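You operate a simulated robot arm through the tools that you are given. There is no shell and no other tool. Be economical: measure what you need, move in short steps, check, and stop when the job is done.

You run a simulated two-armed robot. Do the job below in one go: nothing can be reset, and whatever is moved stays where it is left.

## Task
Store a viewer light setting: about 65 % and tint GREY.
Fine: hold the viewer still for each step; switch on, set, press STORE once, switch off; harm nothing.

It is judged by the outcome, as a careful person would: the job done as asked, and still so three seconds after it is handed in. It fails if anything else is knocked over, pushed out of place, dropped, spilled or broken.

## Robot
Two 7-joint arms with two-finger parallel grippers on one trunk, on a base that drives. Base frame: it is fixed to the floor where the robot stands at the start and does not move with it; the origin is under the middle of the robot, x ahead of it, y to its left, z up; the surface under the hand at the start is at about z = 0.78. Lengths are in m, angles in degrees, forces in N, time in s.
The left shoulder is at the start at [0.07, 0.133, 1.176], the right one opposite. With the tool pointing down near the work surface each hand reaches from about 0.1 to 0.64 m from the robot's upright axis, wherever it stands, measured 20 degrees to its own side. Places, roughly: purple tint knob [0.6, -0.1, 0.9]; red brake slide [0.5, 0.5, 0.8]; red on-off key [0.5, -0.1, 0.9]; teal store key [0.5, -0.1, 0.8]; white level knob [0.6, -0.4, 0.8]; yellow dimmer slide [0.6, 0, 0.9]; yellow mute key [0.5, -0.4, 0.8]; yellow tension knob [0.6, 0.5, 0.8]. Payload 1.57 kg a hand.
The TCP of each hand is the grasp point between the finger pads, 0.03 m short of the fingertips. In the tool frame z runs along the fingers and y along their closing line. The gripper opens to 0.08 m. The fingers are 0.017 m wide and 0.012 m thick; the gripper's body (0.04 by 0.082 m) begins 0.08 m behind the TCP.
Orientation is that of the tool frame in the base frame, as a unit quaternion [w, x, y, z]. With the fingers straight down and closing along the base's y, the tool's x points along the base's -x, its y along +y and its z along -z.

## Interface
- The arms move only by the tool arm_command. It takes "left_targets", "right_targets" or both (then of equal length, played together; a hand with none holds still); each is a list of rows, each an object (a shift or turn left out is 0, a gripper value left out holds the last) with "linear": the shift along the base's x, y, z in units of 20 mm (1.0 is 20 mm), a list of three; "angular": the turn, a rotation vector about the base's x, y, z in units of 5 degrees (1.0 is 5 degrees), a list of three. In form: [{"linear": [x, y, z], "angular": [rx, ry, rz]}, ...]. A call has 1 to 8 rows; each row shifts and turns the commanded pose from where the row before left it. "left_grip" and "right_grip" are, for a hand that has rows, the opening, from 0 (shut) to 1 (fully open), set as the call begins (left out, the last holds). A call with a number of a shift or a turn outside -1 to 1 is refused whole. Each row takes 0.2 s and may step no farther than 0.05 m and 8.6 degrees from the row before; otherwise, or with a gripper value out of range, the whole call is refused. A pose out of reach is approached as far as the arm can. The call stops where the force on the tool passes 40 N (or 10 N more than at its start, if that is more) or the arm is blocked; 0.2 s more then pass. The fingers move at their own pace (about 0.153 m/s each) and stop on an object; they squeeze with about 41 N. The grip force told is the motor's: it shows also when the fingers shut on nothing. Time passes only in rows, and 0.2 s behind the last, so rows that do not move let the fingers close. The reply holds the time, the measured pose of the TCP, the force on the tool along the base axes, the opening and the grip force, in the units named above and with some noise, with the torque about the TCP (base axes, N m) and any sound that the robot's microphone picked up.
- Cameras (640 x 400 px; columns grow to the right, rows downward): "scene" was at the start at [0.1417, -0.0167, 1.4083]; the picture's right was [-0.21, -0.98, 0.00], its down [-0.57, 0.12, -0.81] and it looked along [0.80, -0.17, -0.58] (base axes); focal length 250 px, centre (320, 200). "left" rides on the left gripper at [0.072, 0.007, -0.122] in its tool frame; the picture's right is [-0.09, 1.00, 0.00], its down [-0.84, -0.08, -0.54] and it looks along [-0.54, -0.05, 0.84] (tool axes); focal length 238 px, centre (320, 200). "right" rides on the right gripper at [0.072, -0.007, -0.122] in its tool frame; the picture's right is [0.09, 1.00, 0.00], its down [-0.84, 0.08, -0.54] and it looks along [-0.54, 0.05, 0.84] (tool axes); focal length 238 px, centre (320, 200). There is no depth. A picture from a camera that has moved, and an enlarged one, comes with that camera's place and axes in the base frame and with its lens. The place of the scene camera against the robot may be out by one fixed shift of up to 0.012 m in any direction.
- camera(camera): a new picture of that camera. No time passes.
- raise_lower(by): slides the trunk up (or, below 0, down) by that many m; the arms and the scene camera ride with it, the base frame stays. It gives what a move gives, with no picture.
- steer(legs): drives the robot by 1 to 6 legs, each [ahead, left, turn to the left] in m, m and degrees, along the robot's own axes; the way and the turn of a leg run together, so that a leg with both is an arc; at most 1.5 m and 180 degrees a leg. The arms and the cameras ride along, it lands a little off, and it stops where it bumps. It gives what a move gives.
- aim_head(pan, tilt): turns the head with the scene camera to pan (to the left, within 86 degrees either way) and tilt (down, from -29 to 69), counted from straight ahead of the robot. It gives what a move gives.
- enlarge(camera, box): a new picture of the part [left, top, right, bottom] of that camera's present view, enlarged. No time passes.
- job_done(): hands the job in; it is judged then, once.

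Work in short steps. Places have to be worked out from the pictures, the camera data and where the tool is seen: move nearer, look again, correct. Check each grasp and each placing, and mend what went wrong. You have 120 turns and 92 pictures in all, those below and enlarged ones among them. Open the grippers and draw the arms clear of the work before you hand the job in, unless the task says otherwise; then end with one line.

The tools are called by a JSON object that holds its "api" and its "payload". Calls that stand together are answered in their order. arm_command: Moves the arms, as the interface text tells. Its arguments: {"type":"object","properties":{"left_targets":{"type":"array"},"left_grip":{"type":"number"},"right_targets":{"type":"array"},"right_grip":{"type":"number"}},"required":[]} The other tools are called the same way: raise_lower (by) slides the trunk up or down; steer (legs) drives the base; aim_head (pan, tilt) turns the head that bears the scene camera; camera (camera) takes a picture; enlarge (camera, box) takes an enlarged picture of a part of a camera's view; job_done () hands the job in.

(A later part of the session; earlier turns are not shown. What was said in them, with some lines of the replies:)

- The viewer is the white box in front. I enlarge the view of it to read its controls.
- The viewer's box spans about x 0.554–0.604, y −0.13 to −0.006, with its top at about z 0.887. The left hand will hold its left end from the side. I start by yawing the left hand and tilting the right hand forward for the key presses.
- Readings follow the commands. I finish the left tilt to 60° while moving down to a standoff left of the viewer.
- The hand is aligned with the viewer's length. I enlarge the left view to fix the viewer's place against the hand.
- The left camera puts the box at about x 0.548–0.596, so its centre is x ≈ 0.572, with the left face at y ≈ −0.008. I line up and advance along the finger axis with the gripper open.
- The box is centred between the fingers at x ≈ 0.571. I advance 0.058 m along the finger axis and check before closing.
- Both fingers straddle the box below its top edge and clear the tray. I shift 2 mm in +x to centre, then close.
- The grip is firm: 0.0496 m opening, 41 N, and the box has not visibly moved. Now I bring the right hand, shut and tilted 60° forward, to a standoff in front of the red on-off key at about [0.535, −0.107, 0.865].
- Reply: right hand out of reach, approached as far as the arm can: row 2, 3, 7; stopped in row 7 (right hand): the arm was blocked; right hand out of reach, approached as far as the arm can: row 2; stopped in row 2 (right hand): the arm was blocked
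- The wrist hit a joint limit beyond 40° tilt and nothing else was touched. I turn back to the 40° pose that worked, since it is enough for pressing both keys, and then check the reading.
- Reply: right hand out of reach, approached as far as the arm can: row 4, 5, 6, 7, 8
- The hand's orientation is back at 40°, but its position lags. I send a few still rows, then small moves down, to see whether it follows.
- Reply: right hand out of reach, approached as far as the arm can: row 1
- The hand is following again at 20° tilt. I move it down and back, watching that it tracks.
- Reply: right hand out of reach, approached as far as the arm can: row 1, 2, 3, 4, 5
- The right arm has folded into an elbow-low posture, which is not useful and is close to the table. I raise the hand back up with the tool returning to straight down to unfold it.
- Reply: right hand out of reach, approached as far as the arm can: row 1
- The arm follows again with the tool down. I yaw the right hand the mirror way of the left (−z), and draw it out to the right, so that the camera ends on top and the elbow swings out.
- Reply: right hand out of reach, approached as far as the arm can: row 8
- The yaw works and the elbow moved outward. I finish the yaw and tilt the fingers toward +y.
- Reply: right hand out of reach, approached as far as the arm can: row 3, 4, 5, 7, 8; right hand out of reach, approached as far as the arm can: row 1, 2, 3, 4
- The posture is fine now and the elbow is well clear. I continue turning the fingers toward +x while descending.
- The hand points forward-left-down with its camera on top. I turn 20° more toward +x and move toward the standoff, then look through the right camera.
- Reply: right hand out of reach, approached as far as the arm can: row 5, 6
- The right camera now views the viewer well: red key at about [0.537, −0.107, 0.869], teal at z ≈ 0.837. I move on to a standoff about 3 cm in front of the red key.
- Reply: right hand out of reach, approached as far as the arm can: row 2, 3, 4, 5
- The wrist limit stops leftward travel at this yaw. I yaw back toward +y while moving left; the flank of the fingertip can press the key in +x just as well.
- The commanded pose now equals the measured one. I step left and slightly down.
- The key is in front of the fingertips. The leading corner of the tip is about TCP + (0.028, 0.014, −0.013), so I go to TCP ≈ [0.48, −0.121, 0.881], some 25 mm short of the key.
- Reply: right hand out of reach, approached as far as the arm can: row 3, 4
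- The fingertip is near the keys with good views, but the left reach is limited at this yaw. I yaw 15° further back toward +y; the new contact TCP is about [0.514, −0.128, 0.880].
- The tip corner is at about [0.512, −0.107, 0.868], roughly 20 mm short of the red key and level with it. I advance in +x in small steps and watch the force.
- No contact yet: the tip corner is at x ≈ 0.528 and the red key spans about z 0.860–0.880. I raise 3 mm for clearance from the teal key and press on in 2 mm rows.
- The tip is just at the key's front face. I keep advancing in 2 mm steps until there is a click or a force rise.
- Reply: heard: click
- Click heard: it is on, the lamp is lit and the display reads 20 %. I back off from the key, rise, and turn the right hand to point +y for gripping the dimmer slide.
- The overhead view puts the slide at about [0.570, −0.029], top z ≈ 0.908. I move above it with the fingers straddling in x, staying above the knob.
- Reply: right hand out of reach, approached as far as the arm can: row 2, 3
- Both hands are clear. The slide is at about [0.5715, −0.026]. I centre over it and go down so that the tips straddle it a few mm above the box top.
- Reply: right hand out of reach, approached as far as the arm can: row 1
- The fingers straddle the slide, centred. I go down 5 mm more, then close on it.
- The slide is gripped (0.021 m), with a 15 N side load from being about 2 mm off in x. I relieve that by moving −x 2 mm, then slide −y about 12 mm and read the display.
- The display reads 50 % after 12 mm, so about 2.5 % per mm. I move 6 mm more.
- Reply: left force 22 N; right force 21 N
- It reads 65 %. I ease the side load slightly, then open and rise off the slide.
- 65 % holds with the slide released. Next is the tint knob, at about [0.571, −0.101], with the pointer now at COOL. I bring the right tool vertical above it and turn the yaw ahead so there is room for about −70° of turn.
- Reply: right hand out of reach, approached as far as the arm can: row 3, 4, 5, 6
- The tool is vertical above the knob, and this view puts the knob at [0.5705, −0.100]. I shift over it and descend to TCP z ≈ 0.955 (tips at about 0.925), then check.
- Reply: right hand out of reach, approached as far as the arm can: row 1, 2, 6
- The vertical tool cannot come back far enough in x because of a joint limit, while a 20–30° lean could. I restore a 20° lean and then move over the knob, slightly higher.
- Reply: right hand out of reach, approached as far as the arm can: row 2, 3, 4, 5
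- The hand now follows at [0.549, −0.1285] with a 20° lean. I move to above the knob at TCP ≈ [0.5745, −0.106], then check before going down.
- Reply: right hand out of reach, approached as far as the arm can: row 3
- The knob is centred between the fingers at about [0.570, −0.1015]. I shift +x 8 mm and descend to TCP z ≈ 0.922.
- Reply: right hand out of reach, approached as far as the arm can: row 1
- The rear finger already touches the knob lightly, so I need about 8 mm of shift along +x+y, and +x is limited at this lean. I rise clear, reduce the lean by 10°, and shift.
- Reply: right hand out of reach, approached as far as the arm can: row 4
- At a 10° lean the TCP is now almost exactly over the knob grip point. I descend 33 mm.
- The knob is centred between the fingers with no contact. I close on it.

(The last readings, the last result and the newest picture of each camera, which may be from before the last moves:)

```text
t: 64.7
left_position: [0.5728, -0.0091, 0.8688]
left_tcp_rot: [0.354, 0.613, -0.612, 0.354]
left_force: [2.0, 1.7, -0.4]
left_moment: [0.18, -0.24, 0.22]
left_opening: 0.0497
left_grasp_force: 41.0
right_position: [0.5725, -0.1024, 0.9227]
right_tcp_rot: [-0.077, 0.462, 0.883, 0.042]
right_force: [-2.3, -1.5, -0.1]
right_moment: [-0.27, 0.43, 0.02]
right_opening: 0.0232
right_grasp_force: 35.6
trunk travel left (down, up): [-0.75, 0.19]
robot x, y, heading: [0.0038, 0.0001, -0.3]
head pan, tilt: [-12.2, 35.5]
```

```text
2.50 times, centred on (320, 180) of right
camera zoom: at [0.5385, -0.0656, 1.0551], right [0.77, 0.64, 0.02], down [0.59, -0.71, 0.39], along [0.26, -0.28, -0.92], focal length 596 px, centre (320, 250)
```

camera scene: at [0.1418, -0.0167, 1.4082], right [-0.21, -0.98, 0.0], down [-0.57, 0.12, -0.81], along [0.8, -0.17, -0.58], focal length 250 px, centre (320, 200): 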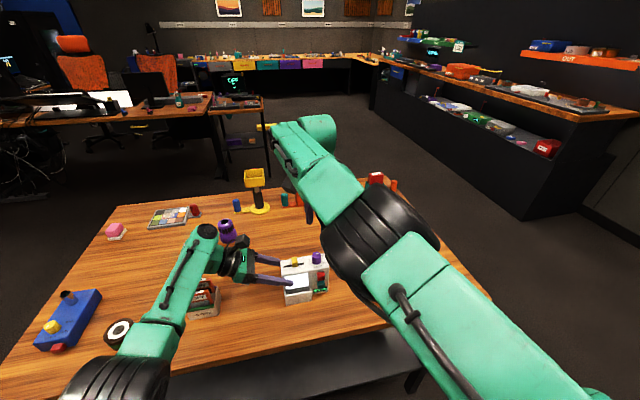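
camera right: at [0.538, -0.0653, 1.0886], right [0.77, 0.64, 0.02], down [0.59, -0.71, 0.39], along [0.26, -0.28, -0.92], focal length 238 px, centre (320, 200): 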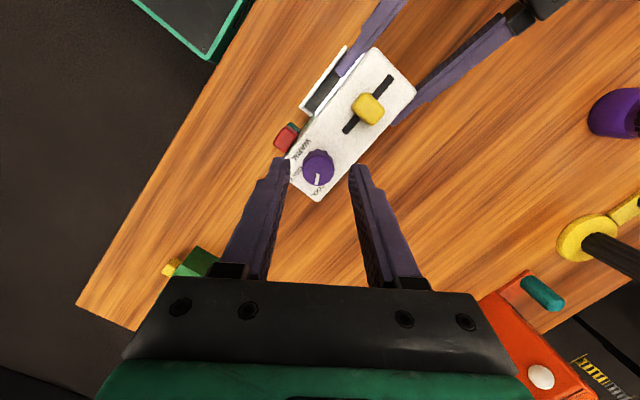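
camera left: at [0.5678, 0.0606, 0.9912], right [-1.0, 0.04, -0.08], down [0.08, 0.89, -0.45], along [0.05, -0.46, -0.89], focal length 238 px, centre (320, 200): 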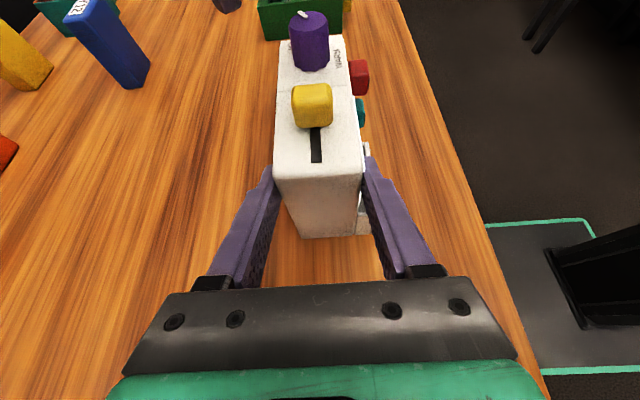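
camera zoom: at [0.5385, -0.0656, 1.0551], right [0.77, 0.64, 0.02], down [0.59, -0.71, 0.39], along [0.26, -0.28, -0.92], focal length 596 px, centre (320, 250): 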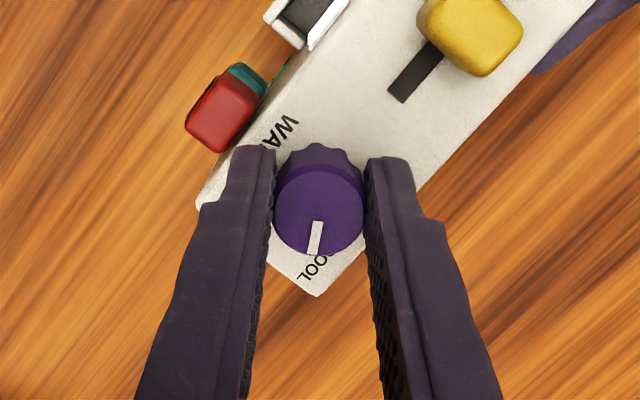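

The grip on the knob is firm and nearly load-free. I turn it −20° about the vertical as a first step and check the tracking.

{"api": "arm_command", "payload": {"right_targets": [{"linear": [-0.014, 0, 0], "angular": [0, 0, -1]}, {"linear": [-0.014, 0, 0], "angular": [0, 0, -1]}, {"linear": [-0.014, 0, 0], "angular": [0, 0, -1]}, {"linear": [-0.014, 0, 0], "angular": [0, 0, -1]}]}}

{"api": "enlarge", "payload": {"camera": "right", "box": [240, 100, 400, 260]}}

```text
t: 65.7
left_position: [0.5717, -0.0095, 0.8699]
left_tcp_rot: [0.354, 0.613, -0.611, 0.354]
left_force: [-5.9, 7.5, 10.3]
left_moment: [-0.72, -0.39, -0.6]
left_opening: 0.0495
left_grasp_force: 41.1
right_position: [0.5726, -0.1023, 0.9236]
right_tcp_rot: [-0.069, 0.609, 0.788, 0.056]
right_force: [6.5, -7.4, -9.3]
right_moment: [-0.72, 0.03, 0.04]
right_opening: 0.0232
right_grasp_force: 35.4
trunk travel left (down, up): [-0.75, 0.19]
robot x, y, heading: [-0.0013, -0.0027, -0.1]
head pan, tilt: [-12.2, 35.5]
```

```text
2.50 times, centred on (320, 180) of right
camera zoom: at [0.5524, -0.0562, 1.0559], right [0.94, 0.34, 0.02], down [0.31, -0.87, 0.39], along [0.15, -0.36, -0.92], focal length 596 px, centre (320, 250)
```

zoom: 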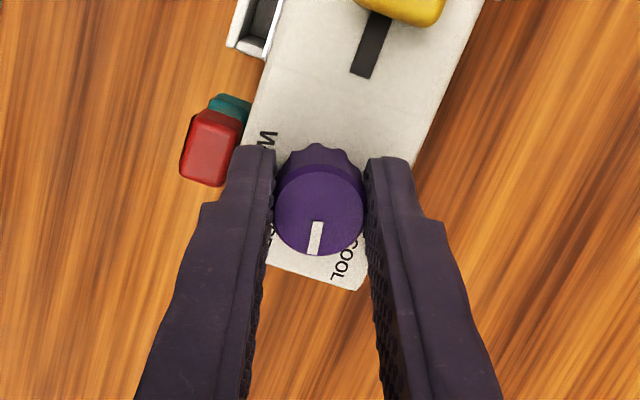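

The knob turns with the hand; forces are small. I continue another −30° with a slight correction for the drift.

{"api": "arm_command", "payload": {"right_targets": [{"linear": [0, -0.02, -0.02], "angular": [0, 0, -1]}, {"linear": [0, -0.02, -0.01], "angular": [0, 0, -1]}, {"linear": [0, -0.01, 0], "angular": [0, 0, -1]}, {"linear": [-0.014, 0, 0], "angular": [0, 0, -1]}, {"linear": [-0.014, 0, 0], "angular": [0, 0, -1]}, {"linear": [-0.014, 0, 0], "angular": [0, 0, -1]}]}}

{"api": "enlarge", "payload": {"camera": "right", "box": [240, 100, 400, 260]}}

{"api": "enlarge", "payload": {"camera": "scene", "box": [260, 230, 360, 310]}}

```text
t: 67.1
left_position: [0.5719, -0.0104, 0.8685]
left_tcp_rot: [0.355, 0.612, -0.612, 0.354]
left_force: [-10.9, 1.2, 12.4]
left_moment: [-0.81, 0.05, -0.95]
left_opening: 0.0496
left_grasp_force: 41.0
right_position: [0.5701, -0.1037, 0.9231]
right_tcp_rot: [-0.052, 0.792, 0.604, 0.072]
right_force: [10.2, -0.5, -12.6]
right_moment: [-0.47, -0.62, 0.03]
right_opening: 0.0234
right_grasp_force: 35.5
trunk travel left (down, up): [-0.75, 0.19]
robot x, y, heading: [0.0039, 0.0004, -0.2]
head pan, tilt: [-12.2, 35.5]
```

```text
2.50 times, centred on (320, 180) of right
camera zoom: at [0.5767, -0.0532, 1.0563], right [0.98, -0.18, 0.02], down [-0.17, -0.91, 0.39], along [-0.05, -0.38, -0.92], focal length 596 px, centre (320, 250)
```

zoom: 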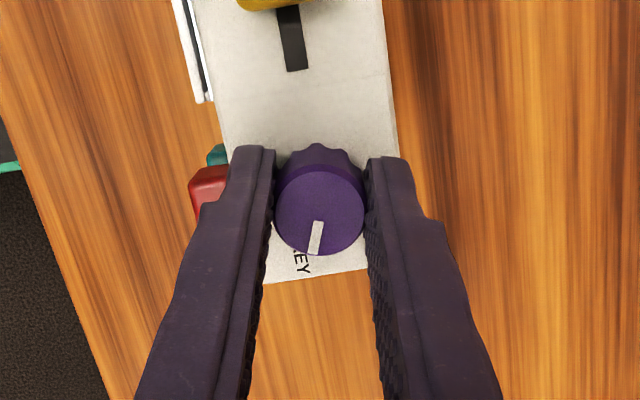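

```text
5.00 times, centred on (310, 270) of scene
camera zoom: at [0.142, -0.0167, 1.4082], right [-0.21, -0.98, 0.0], down [-0.57, 0.12, -0.81], along [0.8, -0.17, -0.58], focal length 1252 px, centre (370, -150)
```

zoom: 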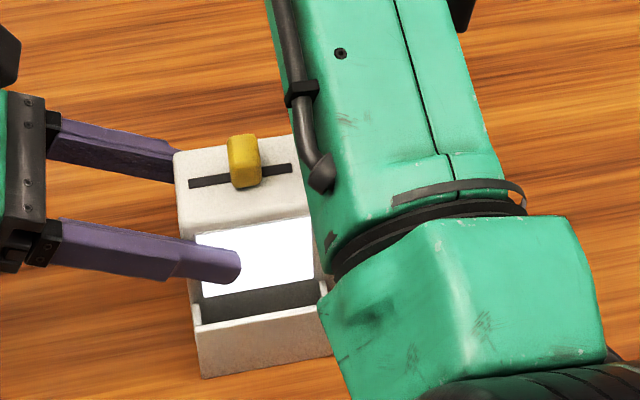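

After −50° the pointer is near GREY, at about −107° against the label's about −120°. I turn 10° more, then release and inspect.

{"api": "arm_command", "payload": {"right_targets": [{"linear": [0.02, 0, -0.02], "angular": [0, 0, -1]}, {"linear": [0.02, 0, -0.02], "angular": [0, 0, -1]}, {}]}}

{"api": "arm_command", "payload": {"right_targets": [{}, {}], "right_grip": 0.5}}

{"api": "enlarge", "payload": {"camera": "right", "box": [240, 100, 400, 260]}}

```text
t: 67.9
left_position: [0.5712, -0.0111, 0.8686]
left_tcp_rot: [0.354, 0.613, -0.612, 0.353]
left_force: [-2.6, -13.3, 3.3]
left_moment: [-0.08, 0.42, -0.32]
left_opening: 0.0498
left_grasp_force: 41.2
right_position: [0.5709, -0.1042, 0.9239]
right_tcp_rot: [-0.045, 0.841, 0.533, 0.077]
right_force: [3.2, 13.7, -1.5]
right_moment: [0.57, -0.58, -0.02]
right_opening: 0.0233
right_grasp_force: 36.0
trunk travel left (down, up): [-0.75, 0.19]
robot x, y, heading: [0.0038, 0.0002, 0.3]
head pan, tilt: [-12.2, 35.5]
```

```text
t: 68.5
left_position: [0.5729, -0.0098, 0.8703]
left_tcp_rot: [0.353, 0.614, -0.611, 0.354]
left_force: [1.2, 2.1, 4.0]
left_moment: [0.25, 0.14, -0.09]
left_opening: 0.0494
left_grasp_force: 41.2
right_position: [0.5711, -0.1034, 0.9235]
right_tcp_rot: [-0.044, 0.842, 0.533, 0.076]
right_force: [-0.5, 0.2, 0.4]
right_moment: [0.01, -0.02, -0.04]
right_opening: 0.0399
right_grasp_force: 0.0
trunk travel left (down, up): [-0.75, 0.19]
robot x, y, heading: [0.0036, 0.0024, -0.0]
head pan, tilt: [-12.2, 35.5]
```

```text
2.50 times, centred on (320, 180) of right
camera zoom: at [0.5847, -0.0557, 1.0552], right [0.94, -0.34, 0.02], down [-0.32, -0.86, 0.39], along [-0.12, -0.37, -0.92], focal length 596 px, centre (320, 250)
```

zoom: 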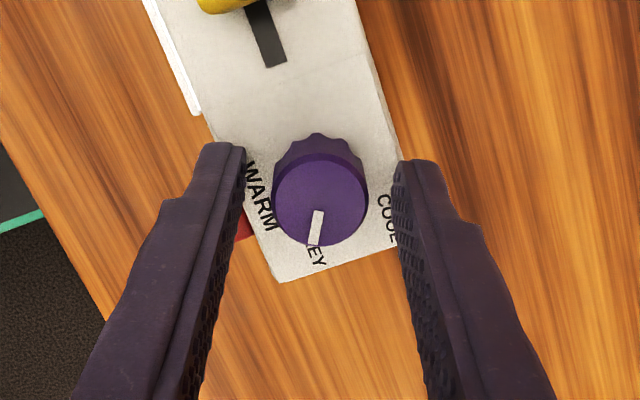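

The pointer now lies on GREY. I rise clear and verify from above and from the scene camera.

{"api": "arm_command", "payload": {"right_targets": [{"linear": [0, 0, 0.7]}, {"linear": [0, 0, 0.9]}, {"linear": [0, -0.3, 0.9]}, {"linear": [0, -0.3, 0.5]}, {}]}}

{"api": "enlarge", "payload": {"camera": "right", "box": [260, 70, 400, 200]}}

{"api": "camera", "payload": {"camera": "scene"}}

```text
t: 69.7
left_position: [0.5718, -0.0102, 0.8692]
left_tcp_rot: [0.354, 0.613, -0.612, 0.353]
left_force: [-0.3, 0.8, -0.1]
left_moment: [0.2, 0.11, -0.03]
left_opening: 0.0497
left_grasp_force: 40.9
right_position: [0.5712, -0.1164, 0.9841]
right_tcp_rot: [-0.045, 0.841, 0.534, 0.075]
right_force: [0.8, -0.1, 1.4]
right_moment: [0.01, -0.01, -0.01]
right_opening: 0.04
right_grasp_force: 0.1
trunk travel left (down, up): [-0.75, 0.19]
robot x, y, heading: [0.0003, -0.0008, -0.1]
head pan, tilt: [-12.2, 35.5]
```

```text
3.08 times, centred on (330, 135) of right
camera zoom: at [0.5853, -0.0685, 1.1156], right [0.94, -0.34, 0.02], down [-0.32, -0.86, 0.39], along [-0.12, -0.37, -0.92], focal length 733 px, centre (289, 400)
```

zoom: 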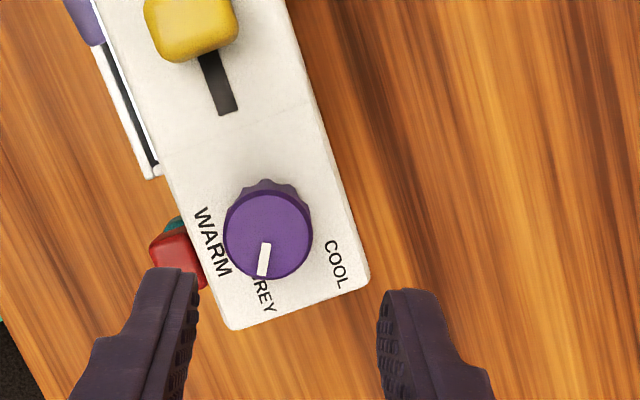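

```text
28 pictures are left
camera scene: at [0.1415, -0.0165, 1.4082], right [-0.21, -0.98, 0.0], down [-0.57, 0.12, -0.81], along [0.8, -0.17, -0.58], focal length 250 px, centre (320, 200)
```

scene: 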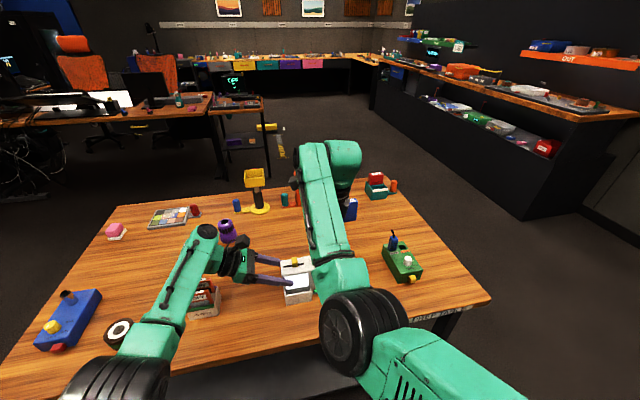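

The pointer is clearly on GREY. Now I take the hand back to the pressing orientation (50° lean, same yaw) while drawing back toward the front-right standoff.

{"api": "arm_command", "payload": {"right_targets": [{"linear": [-0.5, -0.27, 0], "angular": [0.906, -0.423, 0]}, {"linear": [-0.5, -0.27, 0], "angular": [0.906, -0.423, 0]}, {"linear": [-0.5, -0.27, 0], "angular": [0.906, -0.423, 0]}, {"linear": [-0.5, -0.27, 0], "angular": [0.906, -0.423, 0]}, {"linear": [-0.5, -0.27, 0], "angular": [0.906, -0.423, 0]}, {"linear": [-0.5, -0.27, 0], "angular": [0.906, -0.423, 0]}, {"linear": [-0.5, -0.27, 0], "angular": [0.906, -0.423, 0]}, {"linear": [-0.5, -0.27, 0], "angular": [0.906, -0.423, 0]}], "right_grip": 0.0}}

{"api": "camera", "payload": {"camera": "scene"}}

```text
t: 71.5
left_position: [0.5729, -0.009, 0.8695]
left_tcp_rot: [0.353, 0.614, -0.611, 0.354]
left_force: [-0.5, -0.8, 0.0]
left_moment: [0.14, 0.03, -0.03]
left_opening: 0.0495
left_grasp_force: 40.5
right_position: [0.5249, -0.159, 0.9676]
right_tcp_rot: [-0.227, 0.764, 0.486, 0.358]
right_force: [-0.6, 0.3, -0.8]
right_moment: [-0.01, -0.01, 0.01]
right_opening: 0.0
right_grasp_force: 20.9
right hand out of reach, approached as far as the arm can: row 2, 3, 4, 5, 6
trunk travel left (down, up): [-0.75, 0.19]
robot x, y, heading: [-0.0016, 0.003, -0.0]
head pan, tilt: [-12.2, 35.5]
```

```text
27 pictures are left
camera scene: at [0.1416, -0.0162, 1.4083], right [-0.21, -0.98, 0.0], down [-0.57, 0.12, -0.81], along [0.8, -0.17, -0.58], focal length 250 px, centre (320, 200)
```

scene: 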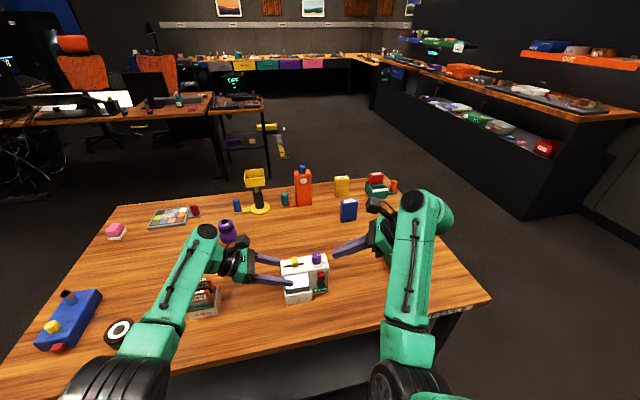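

The right arm is now in a clean posture mirroring the left. I first draw back in −x, then descend to a standoff in front of the teal STORE key at TCP ≈ [0.485, −0.131, 0.854].

{"api": "arm_command", "payload": {"right_targets": [{"linear": [-0.7, 0, 0]}, {"linear": [-0.7, 0, 0]}, {"linear": [-0.6, 0, 0]}, {"linear": [0, 0, -0.9]}, {"linear": [0, 0, -0.9]}, {"linear": [0, 0, -0.9]}, {"linear": [0, 0, -0.9]}, {}]}}

{"api": "camera", "payload": {"camera": "right"}}

{"api": "camera", "payload": {"camera": "scene"}}

```text
t: 73.3
left_position: [0.5728, -0.0098, 0.8686]
left_tcp_rot: [0.355, 0.613, -0.611, 0.354]
left_force: [0.0, -0.9, 0.5]
left_moment: [0.12, -0.02, -0.04]
left_opening: 0.0497
left_grasp_force: 41.3
right_position: [0.4861, -0.1599, 0.8922]
right_tcp_rot: [-0.226, 0.766, 0.484, 0.359]
right_force: [0.2, 0.0, 0.1]
right_moment: [0.0, -0.01, 0.03]
right_opening: 0.0
right_grasp_force: 21.3
trunk travel left (down, up): [-0.75, 0.19]
robot x, y, heading: [-0.0035, -0.0006, -0.1]
head pan, tilt: [-12.2, 35.5]
```

```text
26 pictures are left
camera right: at [0.4596, -0.1992, 1.0263], right [0.93, -0.37, 0.07], down [-0.34, -0.89, -0.29], along [0.17, 0.25, -0.95], focal length 238 px, centre (320, 200)
```

right: 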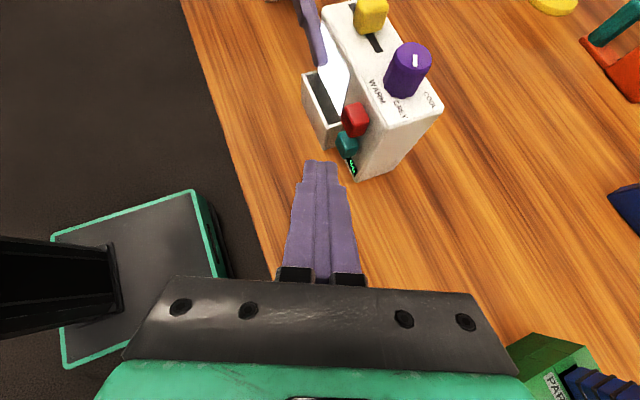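

```text
25 pictures are left
camera scene: at [0.142, -0.0167, 1.4082], right [-0.21, -0.98, 0.0], down [-0.57, 0.12, -0.81], along [0.8, -0.17, -0.58], focal length 250 px, centre (320, 200)
```

scene: 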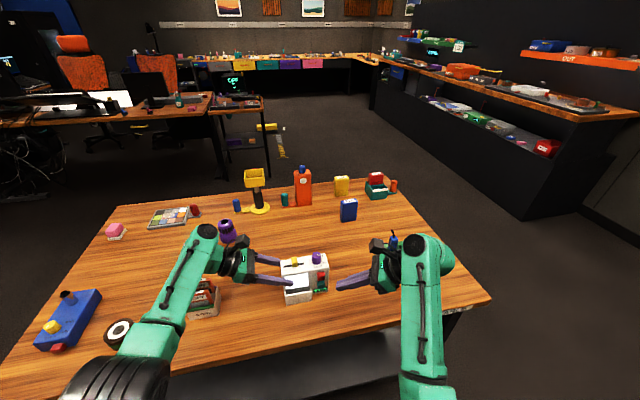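

The view is clear. I move left and down to the standoff in front of STORE.

{"api": "arm_command", "payload": {"right_targets": [{"linear": [0, 0.5, -0.65]}, {"linear": [0, 0.5, -0.65]}, {"linear": [0, 0.45, -0.62]}, {}]}}

{"api": "camera", "payload": {"camera": "right"}}

{"api": "enlarge", "payload": {"camera": "scene", "box": [260, 230, 360, 310]}}

```text
t: 74.3
left_position: [0.5729, -0.0098, 0.8689]
left_tcp_rot: [0.355, 0.613, -0.612, 0.354]
left_force: [0.0, -0.1, -0.1]
left_moment: [0.15, 0.01, 0.01]
left_opening: 0.05
left_grasp_force: 41.3
right_position: [0.4876, -0.1302, 0.856]
right_tcp_rot: [-0.226, 0.766, 0.484, 0.357]
right_force: [-0.3, -0.2, 0.1]
right_moment: [-0.03, -0.03, -0.03]
right_opening: 0.0
right_grasp_force: 21.4
trunk travel left (down, up): [-0.75, 0.19]
robot x, y, heading: [0.0007, -0.0044, -0.1]
head pan, tilt: [-12.2, 35.5]
```

```text
24 pictures are left
camera right: at [0.4605, -0.1698, 0.9892], right [0.93, -0.37, 0.07], down [-0.34, -0.89, -0.29], along [0.17, 0.25, -0.95], focal length 238 px, centre (320, 200)
```

right: 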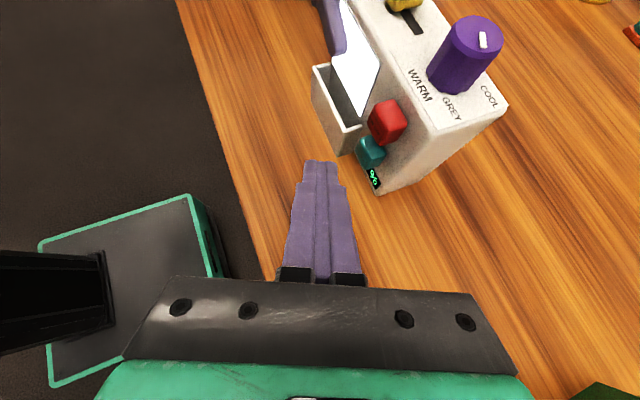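

```text
5.00 times, centred on (310, 270) of scene
camera zoom: at [0.142, -0.0169, 1.4082], right [-0.21, -0.98, 0.0], down [-0.57, 0.12, -0.81], along [0.8, -0.17, -0.58], focal length 1252 px, centre (370, -150)
```

zoom: 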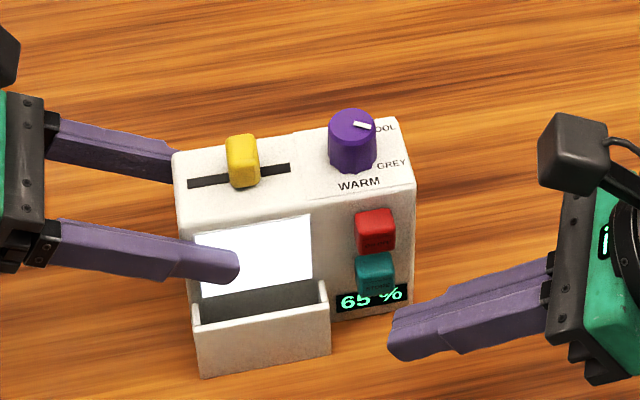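

The display still reads 65 %, the pointer is on GREY and the tip is level with the teal key. I advance 22 mm to just short of contact.

{"api": "arm_command", "payload": {"right_targets": [{"linear": [0.5, 0, 0]}, {"linear": [0.4, 0, 0]}, {"linear": [0.2, 0, 0]}, {}]}}

{"api": "enlarge", "payload": {"camera": "right", "box": [280, 60, 480, 220]}}

{"api": "enlarge", "payload": {"camera": "scene", "box": [260, 230, 360, 310]}}

```text
t: 75.3
left_position: [0.573, -0.0099, 0.8692]
left_tcp_rot: [0.354, 0.613, -0.612, 0.353]
left_force: [-0.4, 0.1, -0.2]
left_moment: [0.09, -0.01, 0.0]
left_opening: 0.0495
left_grasp_force: 40.7
right_position: [0.5078, -0.132, 0.8561]
right_tcp_rot: [-0.227, 0.766, 0.484, 0.358]
right_force: [0.0, 0.6, -0.2]
right_moment: [-0.01, 0.01, 0.01]
right_opening: 0.0
right_grasp_force: 21.8
trunk travel left (down, up): [-0.75, 0.19]
robot x, y, heading: [0.0024, 0.0025, -0.2]
head pan, tilt: [-12.2, 35.5]
```

```text
2.50 times, centred on (380, 140) of right
camera zoom: at [0.4809, -0.1706, 0.9895], right [0.93, -0.37, 0.07], down [-0.34, -0.89, -0.29], along [0.17, 0.25, -0.95], focal length 596 px, centre (170, 350)
```

zoom: 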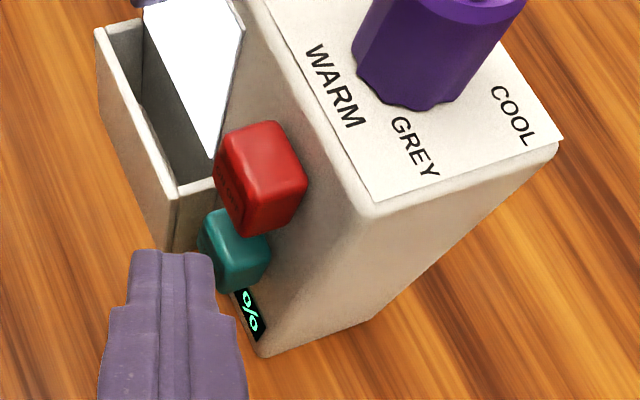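

```text
5.00 times, centred on (310, 270) of scene
camera zoom: at [0.142, -0.0167, 1.4082], right [-0.21, -0.98, 0.0], down [-0.57, 0.12, -0.81], along [0.8, -0.17, -0.58], focal length 1252 px, centre (370, -150)
```

zoom: 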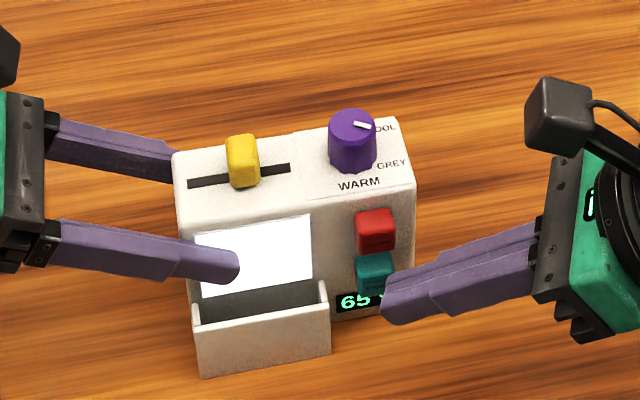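

The tip corner faces the STORE key squarely and is clear of the red key. I advance in 2 mm rows.

{"api": "arm_command", "payload": {"right_targets": [{"linear": [0.1, 0.1, 0]}, {"linear": [0.1, 0, 0]}, {"linear": [0.1, 0, 0]}]}}

```text
t: 76.1
left_position: [0.5725, -0.009, 0.8688]
left_tcp_rot: [0.353, 0.614, -0.611, 0.354]
left_force: [1.8, 0.6, -1.5]
left_moment: [0.24, -0.05, 0.12]
left_opening: 0.0496
left_grasp_force: 40.5
right_position: [0.5135, -0.1274, 0.8563]
right_tcp_rot: [-0.226, 0.766, 0.484, 0.358]
right_force: [-1.9, -0.7, 0.7]
right_moment: [0.03, 0.0, 0.0]
right_opening: 0.0
right_grasp_force: 20.9
trunk travel left (down, up): [-0.75, 0.19]
robot x, y, heading: [0.0025, -0.0008, 0.2]
head pan, tilt: [-12.2, 35.5]
```

Contact has begun at about 2 N with no click yet. I press another 3 mm.

{"api": "arm_command", "payload": {"right_targets": [{"linear": [0.08, 0, 0]}, {"linear": [0.08, 0, 0]}]}}

{"api": "enlarge", "payload": {"camera": "scene", "box": [260, 230, 360, 310]}}

```text
t: 76.7
left_position: [0.5731, -0.0094, 0.8693]
left_tcp_rot: [0.354, 0.613, -0.612, 0.354]
left_force: [4.6, 0.5, -1.0]
left_moment: [0.23, -0.13, 0.38]
left_opening: 0.0494
left_grasp_force: 41.2
right_position: [0.5171, -0.1282, 0.8561]
right_tcp_rot: [-0.226, 0.766, 0.485, 0.357]
right_force: [-4.2, -1.1, 1.1]
right_moment: [0.0, 0.07, 0.06]
right_opening: 0.0001
right_grasp_force: 21.3
trunk travel left (down, up): [-0.75, 0.19]
robot x, y, heading: [0.0005, 0.0008, -0.1]
head pan, tilt: [-12.2, 35.5]
heard: click
```

```text
5.00 times, centred on (310, 270) of scene
camera zoom: at [0.1421, -0.0167, 1.4082], right [-0.21, -0.98, 0.0], down [-0.57, 0.12, -0.81], along [0.8, -0.17, -0.58], focal length 1252 px, centre (370, -150)
```

zoom: 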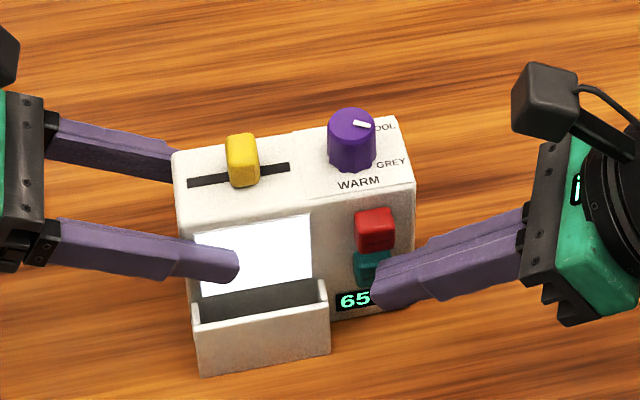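

STORE clicked once. I draw straight back and read the display.

{"api": "arm_command", "payload": {"right_targets": [{"linear": [-0.6, 0, 0]}, {"linear": [-0.8, 0, 0]}, {}]}}

{"api": "enlarge", "payload": {"camera": "scene", "box": [260, 230, 360, 310]}}

```text
t: 77.5
left_position: [0.5719, -0.0107, 0.8689]
left_tcp_rot: [0.354, 0.613, -0.612, 0.353]
left_force: [-0.6, 0.2, 0.6]
left_moment: [0.1, 0.02, 0.01]
left_opening: 0.0496
left_grasp_force: 40.6
right_position: [0.4901, -0.1398, 0.8582]
right_tcp_rot: [-0.215, 0.769, 0.486, 0.357]
right_force: [0.5, -0.5, -0.1]
right_moment: [0.01, -0.01, -0.01]
right_opening: 0.0
right_grasp_force: 21.2
trunk travel left (down, up): [-0.75, 0.19]
robot x, y, heading: [0.0008, -0.0014, 0.1]
head pan, tilt: [-12.2, 35.5]
```

```text
5.00 times, centred on (310, 270) of scene
camera zoom: at [0.1422, -0.0166, 1.4082], right [-0.21, -0.98, 0.0], down [-0.57, 0.12, -0.81], along [0.8, -0.17, -0.58], focal length 1252 px, centre (370, -150)
```

zoom: 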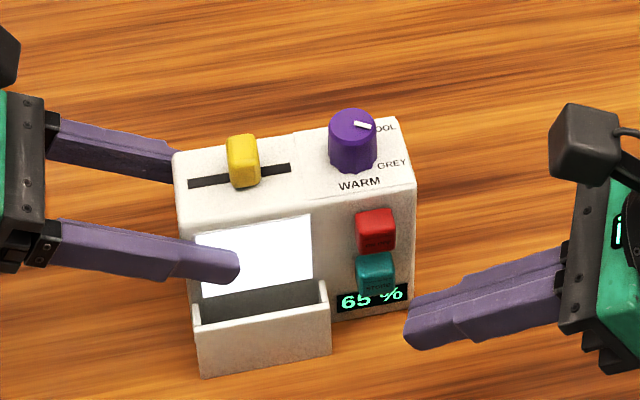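

Store is done and the display still shows 65 %. I go to the red key's height (TCP ≈ [0.49, −0.127, 0.884]) and advance to just short of contact.

{"api": "arm_command", "payload": {"right_targets": [{"linear": [0, 0, 0.65]}, {"linear": [0, 0.6, 0.65]}, {"linear": [0.5, 0, 0]}, {"linear": [0.4, 0, 0]}, {}]}}

{"api": "enlarge", "payload": {"camera": "right", "box": [280, 60, 480, 220]}}

```text
t: 78.7
left_position: [0.573, -0.0106, 0.8687]
left_tcp_rot: [0.353, 0.613, -0.612, 0.353]
left_force: [-0.3, 0.6, -0.5]
left_moment: [0.15, -0.01, -0.03]
left_opening: 0.0495
left_grasp_force: 41.1
right_position: [0.507, -0.1377, 0.878]
right_tcp_rot: [-0.207, 0.774, 0.486, 0.348]
right_force: [0.0, 0.5, -0.5]
right_moment: [-0.04, -0.03, 0.0]
right_opening: 0.0
right_grasp_force: 21.4
trunk travel left (down, up): [-0.75, 0.19]
robot x, y, heading: [-0.0022, 0.0002, -0.3]
head pan, tilt: [-12.2, 35.5]
```

```text
2.50 times, centred on (380, 140) of right
camera zoom: at [0.4804, -0.1698, 1.0131], right [0.92, -0.38, 0.09], down [-0.35, -0.9, -0.25], along [0.17, 0.2, -0.96], focal length 596 px, centre (170, 350)
```

zoom: 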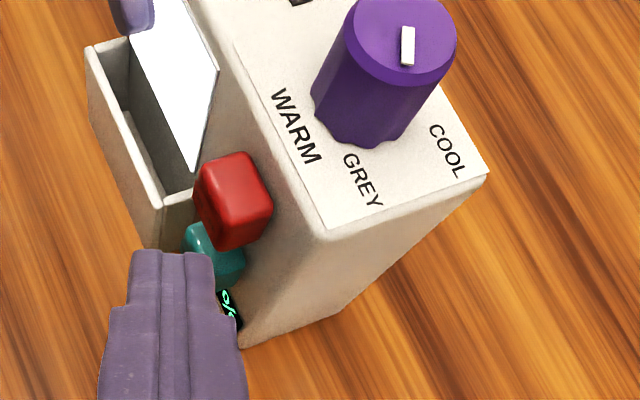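

The hand lagged: it is 10 mm short in y and 6 mm low. I correct that before pressing.

{"api": "arm_command", "payload": {"right_targets": [{"linear": [-0.2, 0.15, 0.2]}, {"linear": [0, 0.4, 0.2]}, {}]}}

{"api": "enlarge", "payload": {"camera": "right", "box": [280, 60, 480, 220]}}

```text
t: 79.7
left_position: [0.5718, -0.0101, 0.8681]
left_tcp_rot: [0.354, 0.613, -0.612, 0.353]
left_force: [0.9, -0.1, 0.4]
left_moment: [0.11, 0.0, 0.03]
left_opening: 0.0495
left_grasp_force: 41.2
right_position: [0.5084, -0.1452, 0.8888]
right_tcp_rot: [-0.186, 0.781, 0.488, 0.344]
right_force: [0.2, 0.2, 0.0]
right_moment: [0.01, 0.01, 0.0]
right_opening: 0.0
right_grasp_force: 21.6
trunk travel left (down, up): [-0.75, 0.19]
robot x, y, heading: [-0.0031, -0.0, 0.3]
head pan, tilt: [-12.2, 35.5]
stopped in row 3 (right hand): the arm was blocked; the commanded pose is now the measured one
```

```text
2.50 times, centred on (380, 140) of right
camera zoom: at [0.4791, -0.1721, 1.0238], right [0.91, -0.4, 0.11], down [-0.37, -0.9, -0.22], along [0.19, 0.16, -0.97], focal length 596 px, centre (170, 350)
```

zoom: 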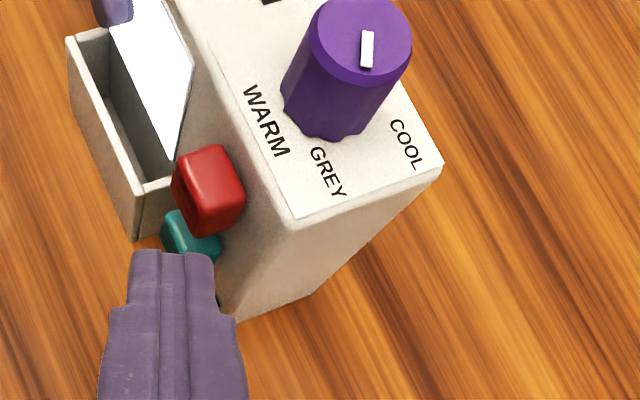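

The arm was blocked in a way the hand's force does not show. I look at the scene before moving further.

{"api": "camera", "payload": {"camera": "scene"}}

```text
16 pictures are left
camera scene: at [0.1418, -0.0169, 1.4083], right [-0.21, -0.98, 0.0], down [-0.57, 0.12, -0.81], along [0.8, -0.17, -0.58], focal length 250 px, centre (320, 200)
```

scene: 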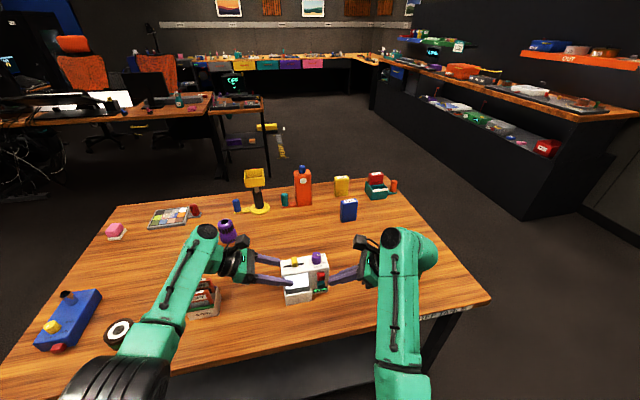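

Nothing is being touched; this looks like a joint limit at this yaw. I back off, restore the 50° lean with the yaw 15° nearer to +y, where the arm has more room, and re-approach with the finger's flank.

{"api": "arm_command", "payload": {"right_targets": [{"linear": [-0.7, -0.3, 0]}, {"linear": [-0.4, -0.2, 0]}, {"angular": [0.235, 0.054, 0.845]}, {"angular": [0.235, 0.054, 0.845]}, {"angular": [0.235, 0.054, 0.845]}, {"angular": [0.235, 0.054, 0.845]}, {}]}}

{"api": "arm_command", "payload": {"right_targets": [{"linear": [0, 0.4, 0]}, {"linear": [0, 0.4, 0]}, {}]}}

```text
t: 81.3
left_position: [0.5712, -0.0102, 0.8685]
left_tcp_rot: [0.354, 0.613, -0.612, 0.354]
left_force: [-0.6, 0.1, -0.5]
left_moment: [0.11, 0.04, 0.01]
left_opening: 0.0495
left_grasp_force: 41.1
right_position: [0.4856, -0.1517, 0.8886]
right_tcp_rot: [-0.273, 0.695, 0.58, 0.326]
right_force: [-0.6, -0.2, 0.0]
right_moment: [0.03, -0.01, 0.01]
right_opening: 0.0001
right_grasp_force: 21.3
trunk travel left (down, up): [-0.75, 0.19]
robot x, y, heading: [0.0013, 0.0014, -0.0]
head pan, tilt: [-12.2, 35.5]
```

```text
t: 82.1
left_position: [0.5729, -0.0098, 0.8679]
left_tcp_rot: [-0.355, -0.612, 0.612, -0.353]
left_force: [0.3, 0.4, -0.4]
left_moment: [0.15, -0.02, -0.01]
left_opening: 0.0497
left_grasp_force: 41.5
right_position: [0.4864, -0.1372, 0.8897]
right_tcp_rot: [-0.272, 0.696, 0.58, 0.325]
right_force: [1.6, -1.0, -1.0]
right_moment: [0.0, 0.01, -0.02]
right_opening: 0.0
right_grasp_force: 21.0
trunk travel left (down, up): [-0.75, 0.19]
robot x, y, heading: [0.0015, -0.0027, -0.1]
head pan, tilt: [-12.2, 35.5]
```

The arm tracks well at this yaw. I go to TCP ≈ [0.508, −0.131, 0.885], just short of the red key, and check.

{"api": "arm_command", "payload": {"right_targets": [{"linear": [0, 0.3, -0.2]}, {"linear": [0.5, 0, 0]}, {"linear": [0.5, 0, 0]}, {}]}}

{"api": "enlarge", "payload": {"camera": "right", "box": [280, 60, 480, 220]}}

{"api": "enlarge", "payload": {"camera": "scene", "box": [260, 230, 360, 310]}}

```text
t: 83.1
left_position: [0.5721, -0.0104, 0.8684]
left_tcp_rot: [0.354, 0.613, -0.612, 0.354]
left_force: [0.1, 0.4, 0.0]
left_moment: [0.14, -0.01, 0.02]
left_opening: 0.0496
left_grasp_force: 41.3
right_position: [0.5071, -0.1322, 0.8828]
right_tcp_rot: [-0.272, 0.696, 0.58, 0.325]
right_force: [0.4, -0.1, -0.4]
right_moment: [0.0, 0.03, 0.0]
right_opening: 0.0003
right_grasp_force: 21.7
trunk travel left (down, up): [-0.75, 0.19]
robot x, y, heading: [0.0015, 0.0025, -0.2]
head pan, tilt: [-12.2, 35.5]
```

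```text
2.50 times, centred on (380, 140) of right
camera zoom: at [0.4922, -0.1761, 1.0168], right [0.99, -0.12, 0.07], down [-0.09, -0.95, -0.3], along [0.1, 0.29, -0.95], focal length 596 px, centre (170, 350)
```

zoom: 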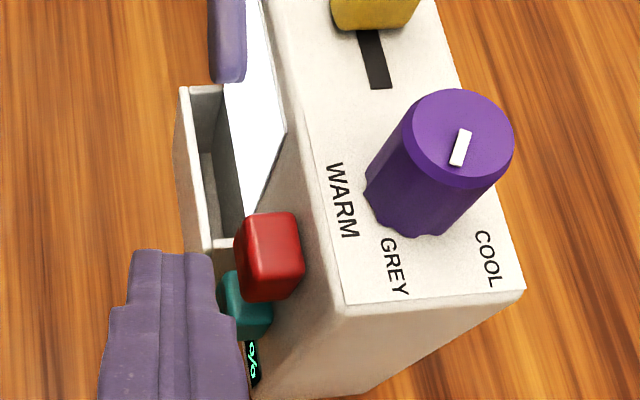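

```text
5.00 times, centred on (310, 270) of scene
camera zoom: at [0.1419, -0.0167, 1.4082], right [-0.21, -0.98, 0.0], down [-0.57, 0.12, -0.81], along [0.8, -0.17, -0.58], focal length 1252 px, centre (370, -150)
```

zoom: 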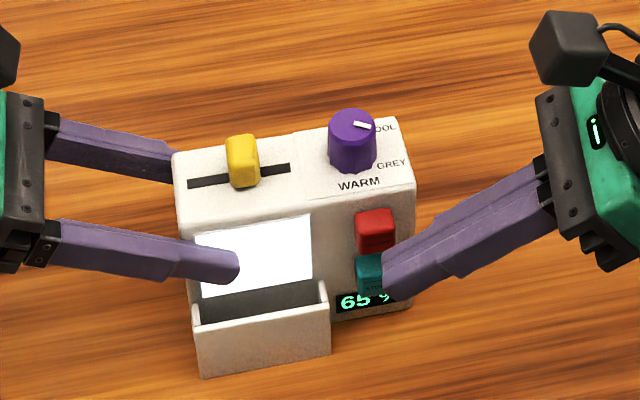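

The tip is beside the red key and about 9 mm short. I raise 3 mm for clearance from the teal key and advance in small steps.

{"api": "arm_command", "payload": {"right_targets": [{"linear": [0.1, 0.05, 0.15]}, {"linear": [0.15, 0, 0]}, {"linear": [0.1, 0, 0]}, {"linear": [0.1, 0, 0]}]}}

{"api": "enlarge", "payload": {"camera": "right", "box": [280, 60, 480, 220]}}

```text
t: 84.1
left_position: [0.5722, -0.0105, 0.869]
left_tcp_rot: [0.354, 0.613, -0.611, 0.353]
left_force: [0.0, -0.6, -0.4]
left_moment: [0.13, 0.01, -0.02]
left_opening: 0.0495
left_grasp_force: 41.1
right_position: [0.5147, -0.1295, 0.8867]
right_tcp_rot: [-0.272, 0.696, 0.58, 0.324]
right_force: [-0.6, 0.7, -0.3]
right_moment: [-0.03, 0.02, 0.04]
right_opening: 0.0004
right_grasp_force: 21.4
trunk travel left (down, up): [-0.75, 0.19]
robot x, y, heading: [0.0021, -0.002, -0.1]
head pan, tilt: [-12.2, 35.5]
```

```text
2.50 times, centred on (380, 140) of right
camera zoom: at [0.5003, -0.1746, 1.0193], right [0.99, -0.12, 0.07], down [-0.09, -0.95, -0.3], along [0.1, 0.29, -0.95], focal length 596 px, centre (170, 350)
```

zoom: 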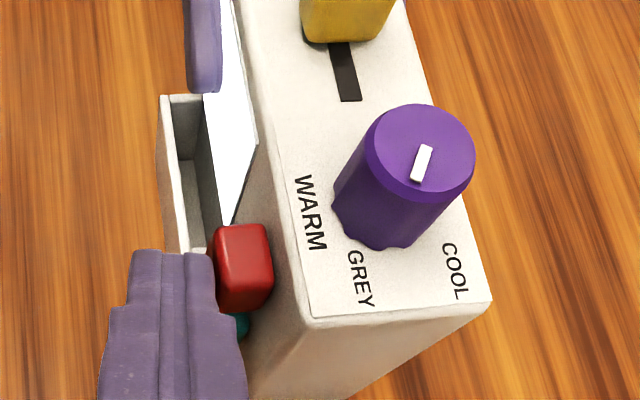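

The flank is at the key's face. I press in two 2 mm rows.

{"api": "arm_command", "payload": {"right_targets": [{"linear": [0.1, 0, 0]}, {"linear": [0.1, 0, 0]}]}}

```text
t: 84.7
left_position: [0.5733, -0.0091, 0.8688]
left_tcp_rot: [0.354, 0.613, -0.612, 0.354]
left_force: [1.2, 0.4, 0.5]
left_moment: [0.12, -0.02, 0.11]
left_opening: 0.0495
left_grasp_force: 40.9
right_position: [0.5178, -0.1292, 0.8871]
right_tcp_rot: [-0.273, 0.696, 0.58, 0.325]
right_force: [-0.6, 0.8, 0.2]
right_moment: [-0.01, 0.0, 0.06]
right_opening: 0.0001
right_grasp_force: 21.3
trunk travel left (down, up): [-0.75, 0.19]
robot x, y, heading: [0.0003, 0.0009, 0.0]
head pan, tilt: [-12.2, 35.5]
```

Contact is just starting and there is no click yet. I press on by 2 mm at a time.

{"api": "arm_command", "payload": {"right_targets": [{"linear": [0.1, 0, 0]}, {"linear": [0.05, 0, 0]}]}}

```text
t: 85.3
left_position: [0.5719, -0.0105, 0.8689]
left_tcp_rot: [0.353, 0.613, -0.611, 0.354]
left_force: [3.5, 0.7, -0.3]
left_moment: [0.17, 0.0, 0.3]
left_opening: 0.0496
left_grasp_force: 41.2
right_position: [0.5215, -0.1296, 0.8876]
right_tcp_rot: [-0.272, 0.696, 0.58, 0.325]
right_force: [-3.0, 0.5, 1.2]
right_moment: [0.0, 0.02, 0.07]
right_opening: 0.0001
right_grasp_force: 21.6
trunk travel left (down, up): [-0.75, 0.19]
robot x, y, heading: [-0.002, 0.0032, 0.2]
head pan, tilt: [-12.2, 35.5]
heard: click
```

Click heard. I back straight off and read the display.

{"api": "arm_command", "payload": {"right_targets": [{"linear": [-0.5, 0, 0]}, {"linear": [-0.8, -0.1, 0]}, {}]}}

{"api": "enlarge", "payload": {"camera": "scene", "box": [260, 230, 360, 310]}}

```text
t: 86.1
left_position: [0.5728, -0.0091, 0.8692]
left_tcp_rot: [0.354, 0.613, -0.613, 0.352]
left_force: [0.5, 0.0, 0.1]
left_moment: [0.09, 0.02, 0.01]
left_opening: 0.0495
left_grasp_force: 40.7
right_position: [0.497, -0.1327, 0.8858]
right_tcp_rot: [-0.272, 0.696, 0.58, 0.325]
right_force: [-1.0, -0.4, -0.9]
right_moment: [-0.02, 0.0, -0.02]
right_opening: 0.0
right_grasp_force: 21.2
trunk travel left (down, up): [-0.75, 0.19]
robot x, y, heading: [-0.0002, 0.0018, -0.1]
head pan, tilt: [-12.2, 35.5]
```

```text
5.00 times, centred on (310, 270) of scene
camera zoom: at [0.1422, -0.0167, 1.4082], right [-0.21, -0.98, 0.0], down [-0.57, 0.12, -0.81], along [0.8, -0.17, -0.58], focal length 1252 px, centre (370, -150)
```

zoom: 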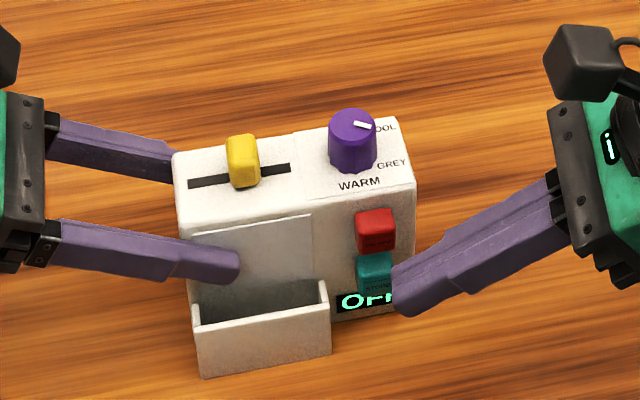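

It reads OFF, the lamp is dark, and the slide and knob are unchanged. I withdraw the right hand up and away while opening the left gripper without moving it.

{"api": "arm_command", "payload": {"right_targets": [{"linear": [-0.7, -0.5, 0.3]}, {"linear": [-0.5, -0.7, 0.8]}, {"linear": [0, -0.7, 1]}, {"linear": [0, -0.5, 1]}, {"linear": [0, 0, 1]}, {"linear": [0, 0, 1]}]}}

{"api": "arm_command", "payload": {"left_targets": [{}, {}, {}], "left_grip": 1.0}}

{"api": "camera", "payload": {"camera": "left"}}

{"api": "camera", "payload": {"camera": "scene"}}

```text
t: 87.5
left_position: [0.5721, -0.0097, 0.8688]
left_tcp_rot: [0.354, 0.613, -0.612, 0.353]
left_force: [-0.5, 0.1, 0.6]
left_moment: [0.14, -0.01, 0.0]
left_opening: 0.0495
left_grasp_force: 41.1
right_position: [0.469, -0.1805, 0.9901]
right_tcp_rot: [-0.273, 0.695, 0.58, 0.326]
right_force: [-0.5, -0.1, -0.3]
right_moment: [0.01, 0.02, 0.0]
right_opening: 0.0002
right_grasp_force: 21.1
trunk travel left (down, up): [-0.75, 0.19]
robot x, y, heading: [-0.0007, 0.0014, -0.1]
head pan, tilt: [-12.2, 35.5]
```

```text
t: 88.3
left_position: [0.5732, -0.0106, 0.8688]
left_tcp_rot: [0.353, 0.614, -0.611, 0.354]
left_force: [-0.4, 1.2, 0.2]
left_moment: [0.01, -0.02, -0.01]
left_opening: 0.0799
left_grasp_force: 0.0
right_position: [0.469, -0.1813, 0.9895]
right_tcp_rot: [-0.272, 0.696, 0.58, 0.325]
right_force: [0.7, 0.0, 0.8]
right_moment: [-0.02, 0.01, 0.0]
right_opening: 0.0
right_grasp_force: 21.2
trunk travel left (down, up): [-0.75, 0.19]
robot x, y, heading: [-0.0008, 0.0003, -0.0]
head pan, tilt: [-12.2, 35.5]
```

```text
11 pictures are left
camera left: at [0.5676, 0.0605, 0.9913], right [-1.0, 0.05, -0.08], down [0.08, 0.89, -0.45], along [0.05, -0.46, -0.89], focal length 238 px, centre (320, 200)
```

left: 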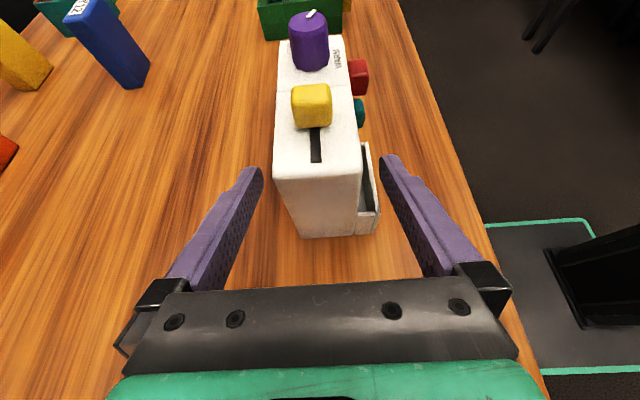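

```text
10 pictures are left
camera scene: at [0.1416, -0.0167, 1.4083], right [-0.21, -0.98, 0.0], down [-0.57, 0.12, -0.81], along [0.8, -0.17, -0.58], focal length 250 px, centre (320, 200)
```

scene: 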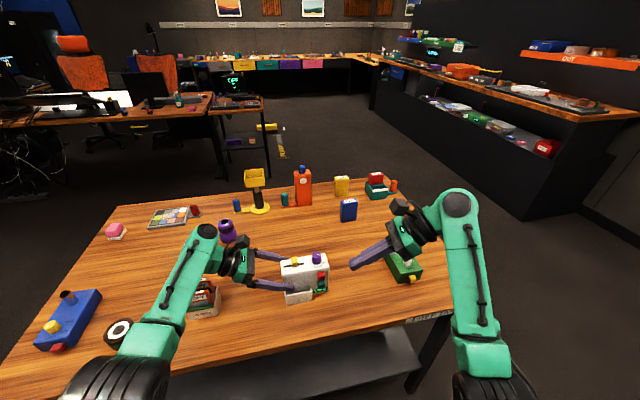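

The left fingers are open and clear of the box, which stands unchanged. I withdraw the left hand along its axis and upward, and open the right gripper while rising.

{"api": "arm_command", "payload": {"left_targets": [{"linear": [0, 0.87, 0.5]}, {"linear": [0, 0.87, 0.5]}, {"linear": [0, 0.87, 0.5]}, {"linear": [0, 0.87, 0.5]}, {"linear": [0, 0.5, 1]}, {"linear": [0, 0.3, 1]}, {"linear": [0, 0, 1]}, {"linear": [0, 0, 1]}], "right_targets": [{"linear": [0, 0, 0.5]}, {"linear": [0, 0, 0.8]}, {"linear": [0, 0, 0.8]}, {"linear": [0, 0, 0.8]}, {"linear": [0, 0, 0.5]}, {}, {}, {}], "right_grip": 1.0}}

{"api": "camera", "payload": {"camera": "scene"}}

{"api": "enlarge", "payload": {"camera": "scene", "box": [260, 230, 360, 310]}}

```text
t: 90.1
left_position: [0.5723, 0.0783, 0.9883]
left_tcp_rot: [0.353, 0.614, -0.611, 0.354]
left_force: [0.1, 0.0, -0.4]
left_moment: [0.01, 0.02, -0.01]
left_opening: 0.08
left_grasp_force: 0.1
right_position: [0.4724, -0.1817, 1.0591]
right_tcp_rot: [-0.272, 0.696, 0.58, 0.325]
right_force: [0.0, 0.5, 0.0]
right_moment: [0.0, -0.04, 0.0]
right_opening: 0.0799
right_grasp_force: 0.1
trunk travel left (down, up): [-0.75, 0.19]
robot x, y, heading: [0.0006, 0.0022, -0.1]
head pan, tilt: [-12.2, 35.5]
```

```text
9 pictures are left
camera scene: at [0.1414, -0.017, 1.4082], right [-0.21, -0.98, 0.0], down [-0.57, 0.12, -0.81], along [0.8, -0.17, -0.58], focal length 250 px, centre (320, 200)
```

scene: 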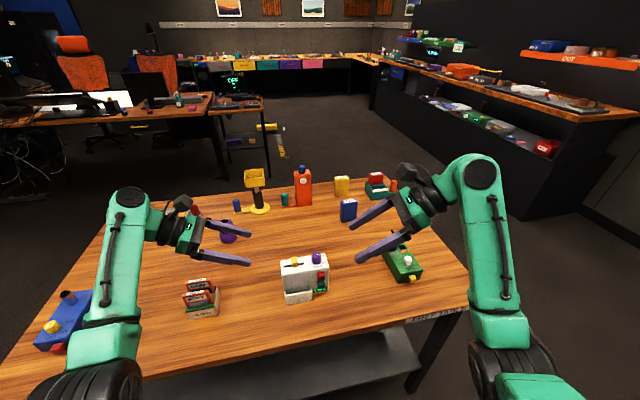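

```text
5.00 times, centred on (310, 270) of scene
camera zoom: at [0.1414, -0.017, 1.4082], right [-0.21, -0.98, 0.0], down [-0.57, 0.12, -0.81], along [0.8, -0.17, -0.58], focal length 1252 px, centre (370, -150)
```

zoom: 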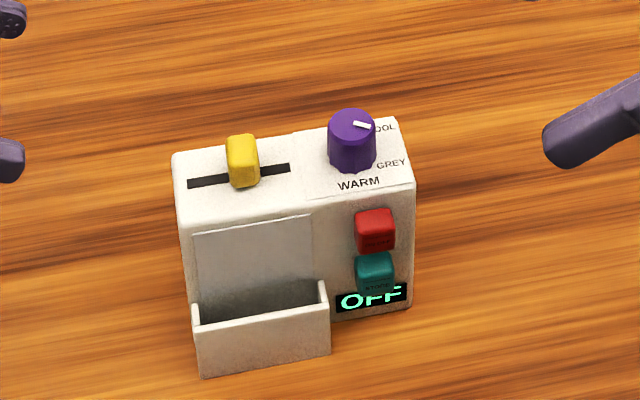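

The viewer shows OFF and stands in place, with the slide at 65 % and the knob at GREY. Both hands are open and clear of the work, so I hand the job in.

{"api": "job_done", "payload": {}}

```text
The job is handed in.
```

The viewer was set to 65 % and GREY, STORE was pressed once (one click heard), it is switched off, and nothing else on the table was seen to move.
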